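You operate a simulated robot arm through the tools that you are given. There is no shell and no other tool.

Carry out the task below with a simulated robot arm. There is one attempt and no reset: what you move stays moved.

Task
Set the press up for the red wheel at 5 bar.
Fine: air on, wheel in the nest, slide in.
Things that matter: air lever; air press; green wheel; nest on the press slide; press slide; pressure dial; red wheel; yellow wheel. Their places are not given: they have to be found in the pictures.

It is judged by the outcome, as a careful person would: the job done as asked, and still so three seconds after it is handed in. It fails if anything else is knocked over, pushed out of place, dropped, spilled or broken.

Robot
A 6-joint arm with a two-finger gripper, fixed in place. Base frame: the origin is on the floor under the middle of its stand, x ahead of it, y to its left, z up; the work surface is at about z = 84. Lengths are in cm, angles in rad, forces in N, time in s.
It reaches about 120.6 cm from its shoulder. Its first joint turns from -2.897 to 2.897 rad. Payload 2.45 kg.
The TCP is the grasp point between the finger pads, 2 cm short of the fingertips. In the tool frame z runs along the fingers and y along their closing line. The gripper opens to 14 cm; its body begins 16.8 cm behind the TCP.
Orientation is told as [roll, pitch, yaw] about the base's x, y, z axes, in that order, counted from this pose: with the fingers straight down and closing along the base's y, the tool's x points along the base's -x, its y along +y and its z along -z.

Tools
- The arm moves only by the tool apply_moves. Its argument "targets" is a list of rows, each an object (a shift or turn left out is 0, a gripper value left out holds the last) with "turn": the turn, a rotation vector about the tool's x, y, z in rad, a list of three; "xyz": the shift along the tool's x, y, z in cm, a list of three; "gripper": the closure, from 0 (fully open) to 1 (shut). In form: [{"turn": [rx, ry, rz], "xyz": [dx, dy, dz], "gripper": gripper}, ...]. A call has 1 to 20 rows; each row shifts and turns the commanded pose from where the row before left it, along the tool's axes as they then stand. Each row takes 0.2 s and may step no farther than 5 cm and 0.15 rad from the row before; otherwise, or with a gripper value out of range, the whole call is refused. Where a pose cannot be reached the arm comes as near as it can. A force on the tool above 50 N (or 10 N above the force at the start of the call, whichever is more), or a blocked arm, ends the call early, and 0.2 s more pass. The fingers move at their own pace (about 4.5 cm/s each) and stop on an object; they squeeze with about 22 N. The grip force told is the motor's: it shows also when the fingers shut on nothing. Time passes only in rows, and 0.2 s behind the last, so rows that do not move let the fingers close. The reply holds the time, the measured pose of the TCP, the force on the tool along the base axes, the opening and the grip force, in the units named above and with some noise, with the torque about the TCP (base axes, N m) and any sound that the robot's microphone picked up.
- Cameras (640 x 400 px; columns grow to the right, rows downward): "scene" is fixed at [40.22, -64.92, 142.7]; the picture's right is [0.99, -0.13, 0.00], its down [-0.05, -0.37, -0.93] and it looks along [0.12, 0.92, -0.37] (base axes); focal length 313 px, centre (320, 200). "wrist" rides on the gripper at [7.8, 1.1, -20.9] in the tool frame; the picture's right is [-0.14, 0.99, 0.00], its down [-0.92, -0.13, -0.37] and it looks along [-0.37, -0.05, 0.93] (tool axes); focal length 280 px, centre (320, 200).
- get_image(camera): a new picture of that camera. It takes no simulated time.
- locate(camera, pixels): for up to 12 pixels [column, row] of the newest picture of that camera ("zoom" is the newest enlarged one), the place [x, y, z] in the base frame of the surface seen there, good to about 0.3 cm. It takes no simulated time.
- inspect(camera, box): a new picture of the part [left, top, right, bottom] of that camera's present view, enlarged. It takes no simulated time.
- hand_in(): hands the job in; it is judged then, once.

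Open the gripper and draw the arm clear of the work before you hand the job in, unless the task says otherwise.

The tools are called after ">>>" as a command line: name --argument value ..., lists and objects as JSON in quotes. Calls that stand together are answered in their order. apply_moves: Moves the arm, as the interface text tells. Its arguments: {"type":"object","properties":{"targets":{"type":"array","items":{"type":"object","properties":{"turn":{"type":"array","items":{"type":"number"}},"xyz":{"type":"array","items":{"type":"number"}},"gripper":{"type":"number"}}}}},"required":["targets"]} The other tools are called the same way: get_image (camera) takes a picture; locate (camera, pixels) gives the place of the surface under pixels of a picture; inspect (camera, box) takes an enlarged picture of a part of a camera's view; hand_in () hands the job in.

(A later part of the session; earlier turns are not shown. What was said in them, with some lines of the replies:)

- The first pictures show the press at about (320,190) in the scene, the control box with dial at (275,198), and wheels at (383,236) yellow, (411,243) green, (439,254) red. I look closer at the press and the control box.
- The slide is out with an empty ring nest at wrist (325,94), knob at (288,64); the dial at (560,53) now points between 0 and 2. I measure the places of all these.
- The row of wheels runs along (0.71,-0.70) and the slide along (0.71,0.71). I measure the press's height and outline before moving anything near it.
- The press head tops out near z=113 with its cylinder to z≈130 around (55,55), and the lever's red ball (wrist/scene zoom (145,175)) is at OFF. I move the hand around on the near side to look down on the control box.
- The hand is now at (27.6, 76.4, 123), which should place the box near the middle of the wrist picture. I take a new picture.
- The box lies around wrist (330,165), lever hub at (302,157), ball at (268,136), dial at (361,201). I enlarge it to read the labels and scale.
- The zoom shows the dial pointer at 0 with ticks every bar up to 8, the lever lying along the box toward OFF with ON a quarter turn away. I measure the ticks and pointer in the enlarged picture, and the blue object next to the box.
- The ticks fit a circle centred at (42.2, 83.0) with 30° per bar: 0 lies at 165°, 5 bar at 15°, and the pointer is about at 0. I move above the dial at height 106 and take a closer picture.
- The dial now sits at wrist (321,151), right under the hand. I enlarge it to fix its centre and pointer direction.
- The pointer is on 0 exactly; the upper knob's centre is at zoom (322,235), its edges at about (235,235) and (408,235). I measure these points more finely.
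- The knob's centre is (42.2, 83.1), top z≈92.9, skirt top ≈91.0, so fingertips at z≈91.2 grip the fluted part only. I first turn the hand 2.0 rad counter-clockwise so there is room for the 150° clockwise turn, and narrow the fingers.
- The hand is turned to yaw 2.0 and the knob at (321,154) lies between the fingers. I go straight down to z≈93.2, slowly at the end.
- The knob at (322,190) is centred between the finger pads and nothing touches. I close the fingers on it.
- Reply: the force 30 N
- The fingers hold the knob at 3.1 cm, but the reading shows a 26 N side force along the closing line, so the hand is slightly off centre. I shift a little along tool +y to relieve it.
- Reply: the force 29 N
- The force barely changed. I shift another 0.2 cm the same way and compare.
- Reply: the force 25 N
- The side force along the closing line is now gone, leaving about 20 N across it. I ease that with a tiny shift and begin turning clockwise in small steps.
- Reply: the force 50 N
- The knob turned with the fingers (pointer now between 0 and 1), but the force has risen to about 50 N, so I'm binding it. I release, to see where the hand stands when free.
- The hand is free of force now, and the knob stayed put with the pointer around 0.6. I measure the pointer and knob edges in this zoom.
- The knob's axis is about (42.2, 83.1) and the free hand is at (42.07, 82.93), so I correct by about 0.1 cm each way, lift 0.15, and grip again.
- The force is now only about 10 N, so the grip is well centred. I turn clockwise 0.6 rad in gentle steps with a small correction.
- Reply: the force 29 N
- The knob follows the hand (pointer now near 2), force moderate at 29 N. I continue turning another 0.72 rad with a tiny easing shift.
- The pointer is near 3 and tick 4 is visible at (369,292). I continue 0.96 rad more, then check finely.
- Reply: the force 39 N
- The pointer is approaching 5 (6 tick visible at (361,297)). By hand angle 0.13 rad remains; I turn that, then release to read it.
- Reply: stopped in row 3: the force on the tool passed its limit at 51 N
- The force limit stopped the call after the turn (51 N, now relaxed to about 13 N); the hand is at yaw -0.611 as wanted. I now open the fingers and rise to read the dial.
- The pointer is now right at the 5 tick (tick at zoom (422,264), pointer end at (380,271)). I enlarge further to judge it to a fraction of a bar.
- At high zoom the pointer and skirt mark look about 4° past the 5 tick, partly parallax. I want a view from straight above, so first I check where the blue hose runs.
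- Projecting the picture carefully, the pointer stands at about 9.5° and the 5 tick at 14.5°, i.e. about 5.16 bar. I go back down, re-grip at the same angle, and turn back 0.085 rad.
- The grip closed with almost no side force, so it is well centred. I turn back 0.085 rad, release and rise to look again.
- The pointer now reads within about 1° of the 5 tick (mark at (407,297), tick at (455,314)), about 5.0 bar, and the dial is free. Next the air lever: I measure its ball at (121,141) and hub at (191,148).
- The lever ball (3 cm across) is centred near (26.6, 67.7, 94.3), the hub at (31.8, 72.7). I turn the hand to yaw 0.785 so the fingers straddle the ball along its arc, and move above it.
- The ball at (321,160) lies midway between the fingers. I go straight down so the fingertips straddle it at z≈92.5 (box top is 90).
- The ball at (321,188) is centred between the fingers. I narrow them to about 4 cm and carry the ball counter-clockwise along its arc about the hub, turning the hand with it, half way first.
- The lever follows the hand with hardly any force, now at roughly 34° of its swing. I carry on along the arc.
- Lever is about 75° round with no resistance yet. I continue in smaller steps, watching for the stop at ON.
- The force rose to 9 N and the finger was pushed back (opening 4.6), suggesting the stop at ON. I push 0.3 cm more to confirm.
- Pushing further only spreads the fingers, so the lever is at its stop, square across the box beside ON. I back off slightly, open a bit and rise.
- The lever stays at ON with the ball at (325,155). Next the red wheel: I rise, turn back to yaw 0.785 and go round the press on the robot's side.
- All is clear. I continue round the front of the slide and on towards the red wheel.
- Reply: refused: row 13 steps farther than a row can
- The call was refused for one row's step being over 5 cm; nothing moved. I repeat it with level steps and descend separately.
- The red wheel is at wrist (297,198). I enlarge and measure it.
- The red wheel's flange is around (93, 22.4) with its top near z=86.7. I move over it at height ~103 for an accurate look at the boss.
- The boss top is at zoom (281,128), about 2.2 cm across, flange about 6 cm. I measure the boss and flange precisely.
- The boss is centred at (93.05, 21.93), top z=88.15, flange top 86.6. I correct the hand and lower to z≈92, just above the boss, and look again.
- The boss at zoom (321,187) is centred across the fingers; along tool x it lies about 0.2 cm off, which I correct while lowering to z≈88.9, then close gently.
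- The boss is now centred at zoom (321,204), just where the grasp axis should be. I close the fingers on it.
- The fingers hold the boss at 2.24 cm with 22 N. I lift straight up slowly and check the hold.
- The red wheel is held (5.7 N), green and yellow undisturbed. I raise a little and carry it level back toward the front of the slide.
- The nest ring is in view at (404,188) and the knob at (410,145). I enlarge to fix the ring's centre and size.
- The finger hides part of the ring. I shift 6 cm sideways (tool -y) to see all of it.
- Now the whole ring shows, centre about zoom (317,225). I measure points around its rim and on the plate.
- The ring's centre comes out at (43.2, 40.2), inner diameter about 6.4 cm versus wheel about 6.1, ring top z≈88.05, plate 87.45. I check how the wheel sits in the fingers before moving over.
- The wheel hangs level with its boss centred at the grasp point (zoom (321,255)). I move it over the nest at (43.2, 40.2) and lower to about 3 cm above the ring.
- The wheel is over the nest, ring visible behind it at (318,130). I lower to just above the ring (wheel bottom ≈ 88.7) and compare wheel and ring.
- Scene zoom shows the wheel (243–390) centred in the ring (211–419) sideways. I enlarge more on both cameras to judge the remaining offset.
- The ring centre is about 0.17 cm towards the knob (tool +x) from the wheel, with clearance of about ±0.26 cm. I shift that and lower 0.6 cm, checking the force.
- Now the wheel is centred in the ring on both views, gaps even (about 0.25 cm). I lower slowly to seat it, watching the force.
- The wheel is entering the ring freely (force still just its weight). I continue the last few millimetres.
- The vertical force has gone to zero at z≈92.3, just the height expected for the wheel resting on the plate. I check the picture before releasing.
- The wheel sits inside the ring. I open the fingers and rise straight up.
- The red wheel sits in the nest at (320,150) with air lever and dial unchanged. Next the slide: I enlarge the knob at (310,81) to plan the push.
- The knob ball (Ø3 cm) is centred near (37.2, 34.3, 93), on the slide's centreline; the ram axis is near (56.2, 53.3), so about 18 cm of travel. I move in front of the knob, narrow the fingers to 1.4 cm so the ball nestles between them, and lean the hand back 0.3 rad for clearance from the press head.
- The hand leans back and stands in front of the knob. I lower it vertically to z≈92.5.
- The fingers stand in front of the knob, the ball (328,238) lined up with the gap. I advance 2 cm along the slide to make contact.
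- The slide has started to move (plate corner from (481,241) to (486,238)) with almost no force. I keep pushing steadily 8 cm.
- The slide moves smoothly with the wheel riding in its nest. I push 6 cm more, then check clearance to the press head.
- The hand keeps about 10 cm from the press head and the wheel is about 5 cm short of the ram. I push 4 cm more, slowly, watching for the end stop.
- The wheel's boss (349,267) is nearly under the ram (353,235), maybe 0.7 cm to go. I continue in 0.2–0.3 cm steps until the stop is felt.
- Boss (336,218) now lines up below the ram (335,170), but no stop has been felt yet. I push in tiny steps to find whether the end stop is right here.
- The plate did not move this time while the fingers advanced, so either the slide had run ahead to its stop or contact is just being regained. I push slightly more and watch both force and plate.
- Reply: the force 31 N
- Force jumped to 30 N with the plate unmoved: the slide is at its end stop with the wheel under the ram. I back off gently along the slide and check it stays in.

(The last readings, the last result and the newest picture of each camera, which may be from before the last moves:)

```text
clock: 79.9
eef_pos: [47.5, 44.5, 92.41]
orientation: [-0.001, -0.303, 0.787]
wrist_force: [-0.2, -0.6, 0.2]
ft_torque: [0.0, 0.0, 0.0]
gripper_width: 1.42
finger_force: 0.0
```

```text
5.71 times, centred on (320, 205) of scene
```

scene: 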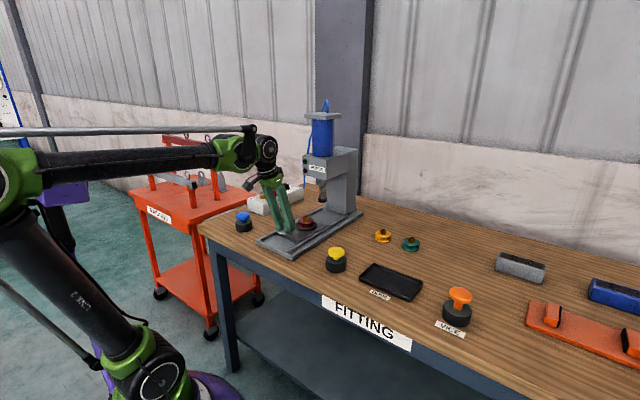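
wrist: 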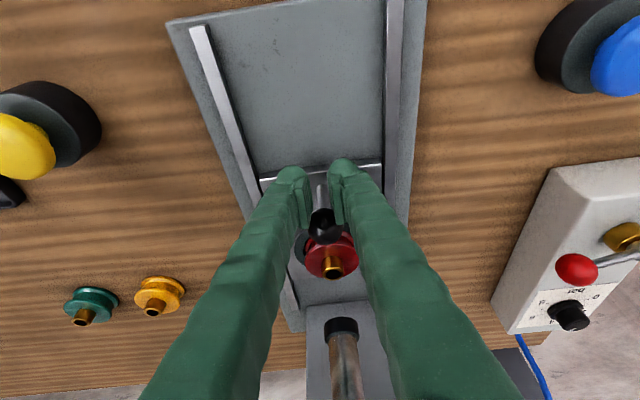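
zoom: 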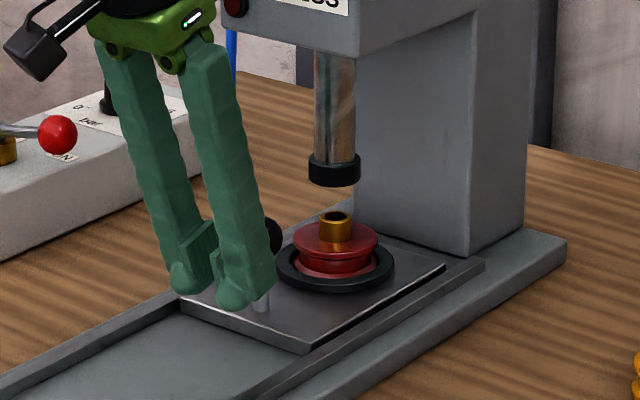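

The slide stays in (front corner still at (308,352)) with the hand free. I retreat along the slide, rise clear and open the gripper.

>>> apply_moves --targets '[{"xyz": [1.9, 0, -0.59]}, {"xyz": [2.87, 0, -0.89]}, {"xyz": [2.87, 0, -0.89]}, {"xyz": [2.87, 0, -0.89]}, {"xyz": [-0.9, 0, -2.87]}, {"xyz": [-1.18, 0, -3.82], "gripper": 0.3}, {"xyz": [-1.18, 0, -3.82]}, {"xyz": [-1.18, 0, -3.82]}, {"xyz": [-1.18, 0, -3.82]}, {"xyz": [-1.18, 0, -3.82]}, {"xyz": [-1.18, 0, -3.82]}, {}]'

>>> get_image --camera "scene"

>>> get_image --camera "wrist"

```text
clock: 82.5
eef_pos: [39.58, 36.48, 119.33]
orientation: [0.002, -0.302, 0.786]
wrist_force: [-0.1, -0.1, -0.5]
ft_torque: [0.03, -0.01, -0.02]
gripper_width: 9.81
finger_force: 0.1
```

```text
taken
```

scene: 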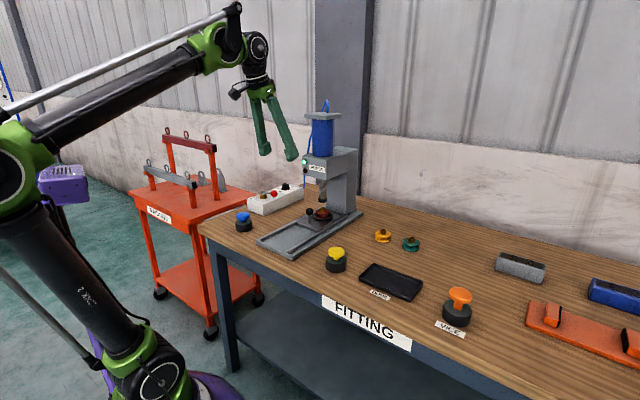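

```text
taken
```

wrist: 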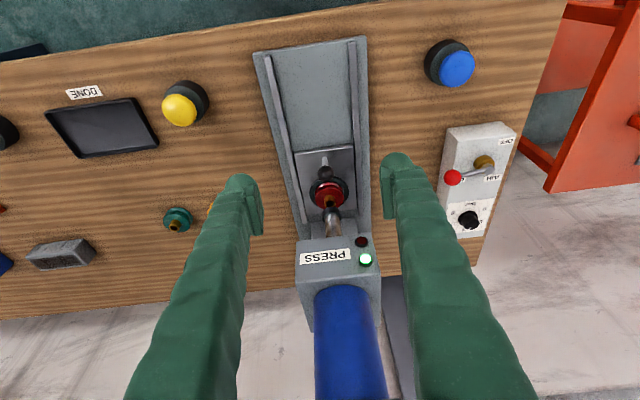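

The green lamp on the press at (366,260) is now lit. I check the press, lever and dial once more in close-up.

>>> inspect --camera "wrist" --box '[435, 120, 525, 240]'

>>> inspect --camera "scene" --box '[235, 140, 365, 255]'

>>> inspect --camera "wrist" --box '[452, 200, 486, 236]'

```text
3.33 times, centred on (480, 180) of wrist
```

zoom: 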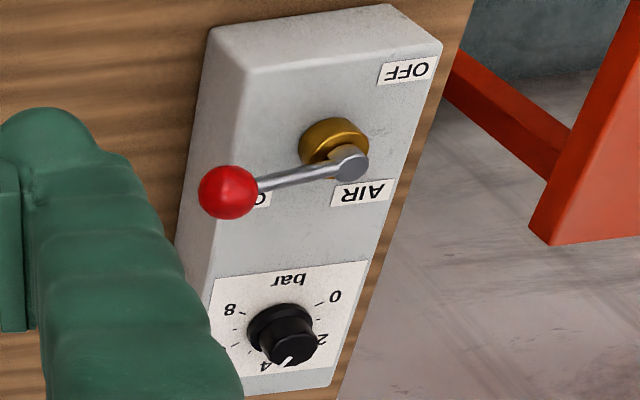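

```text
3.48 times, centred on (300, 198) of scene
```

zoom: 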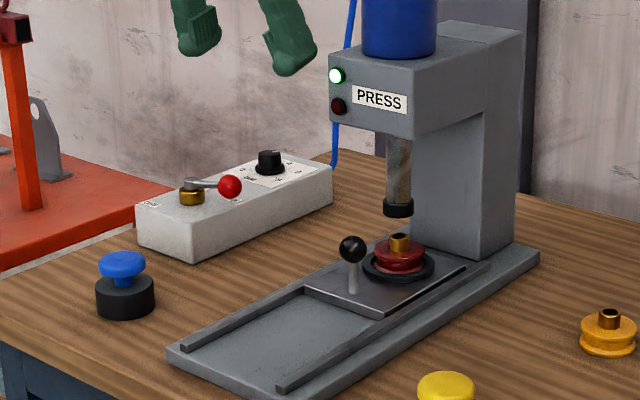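

```text
11.11 times, centred on (469, 218) of wrist
```

zoom: 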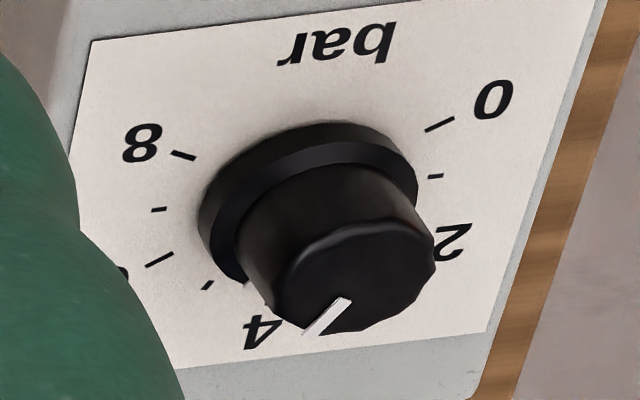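

Lamp green, wheel in the nest under the ram, lever at ON, dial mark against the 5 tick, other wheels in place. I draw the arm a bit further back, open the gripper fully and let things settle.

>>> apply_moves --targets '[{"xyz": [3.82, 0, -1.18], "gripper": 0.0}, {"xyz": [3.82, 0, -1.18]}, {"xyz": [3.0, 0, -0.92]}, {}, {}, {}, {}]'

>>> get_image --camera "scene"

>>> inspect --camera "scene" --box '[235, 140, 365, 255]'

```text
clock: 84.1
eef_pos: [31.65, 28.95, 119.16]
orientation: [-0.001, -0.302, 0.786]
wrist_force: [-0.5, 0.9, -0.2]
ft_torque: [0.0, 0.02, 0.03]
gripper_width: 13.98
finger_force: 0.1
```

```text
taken
```

scene: 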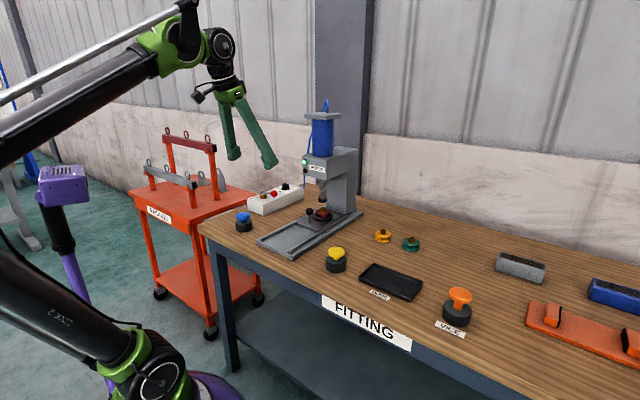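

```text
3.48 times, centred on (300, 198) of scene
```

zoom: 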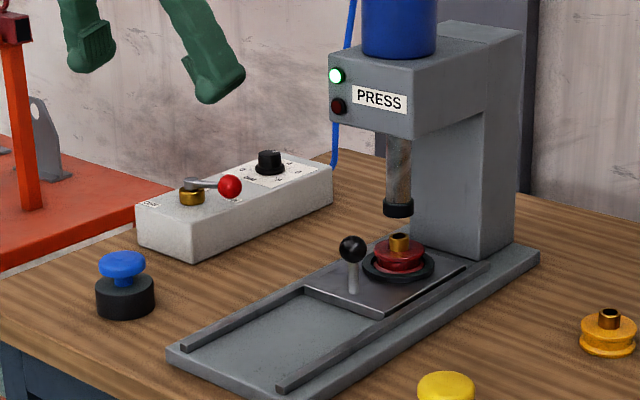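

Everything is steady: green lamp on at (337,75), red wheel in the nest under the ram, lever at ON, dial at 5, hand open and clear. I hand the job in.

>>> hand_in

```text
The job is handed in.
```

The press is set up for the red wheel at 5 bar, and I've handed the job in. I haven't seen the verdict, only confirmation that it was handed in.

- **Pressure:** the dial points at the 5 tick. I read it as 5.0 bar, give or take about 0.1. My first turn went slightly past 5, so I turned it back.
- **Air:** the lever is at its stop on ON.
- **Wheel:** the red wheel sits flat inside the nest ring.
- **Slide:** it is pushed in to its end stop, with the wheel under the ram. The green lamp on the press was lit when I checked afterwards.

The green and yellow wheels and the other items on the bench were not touched. I left the gripper open and the arm clear of the press.
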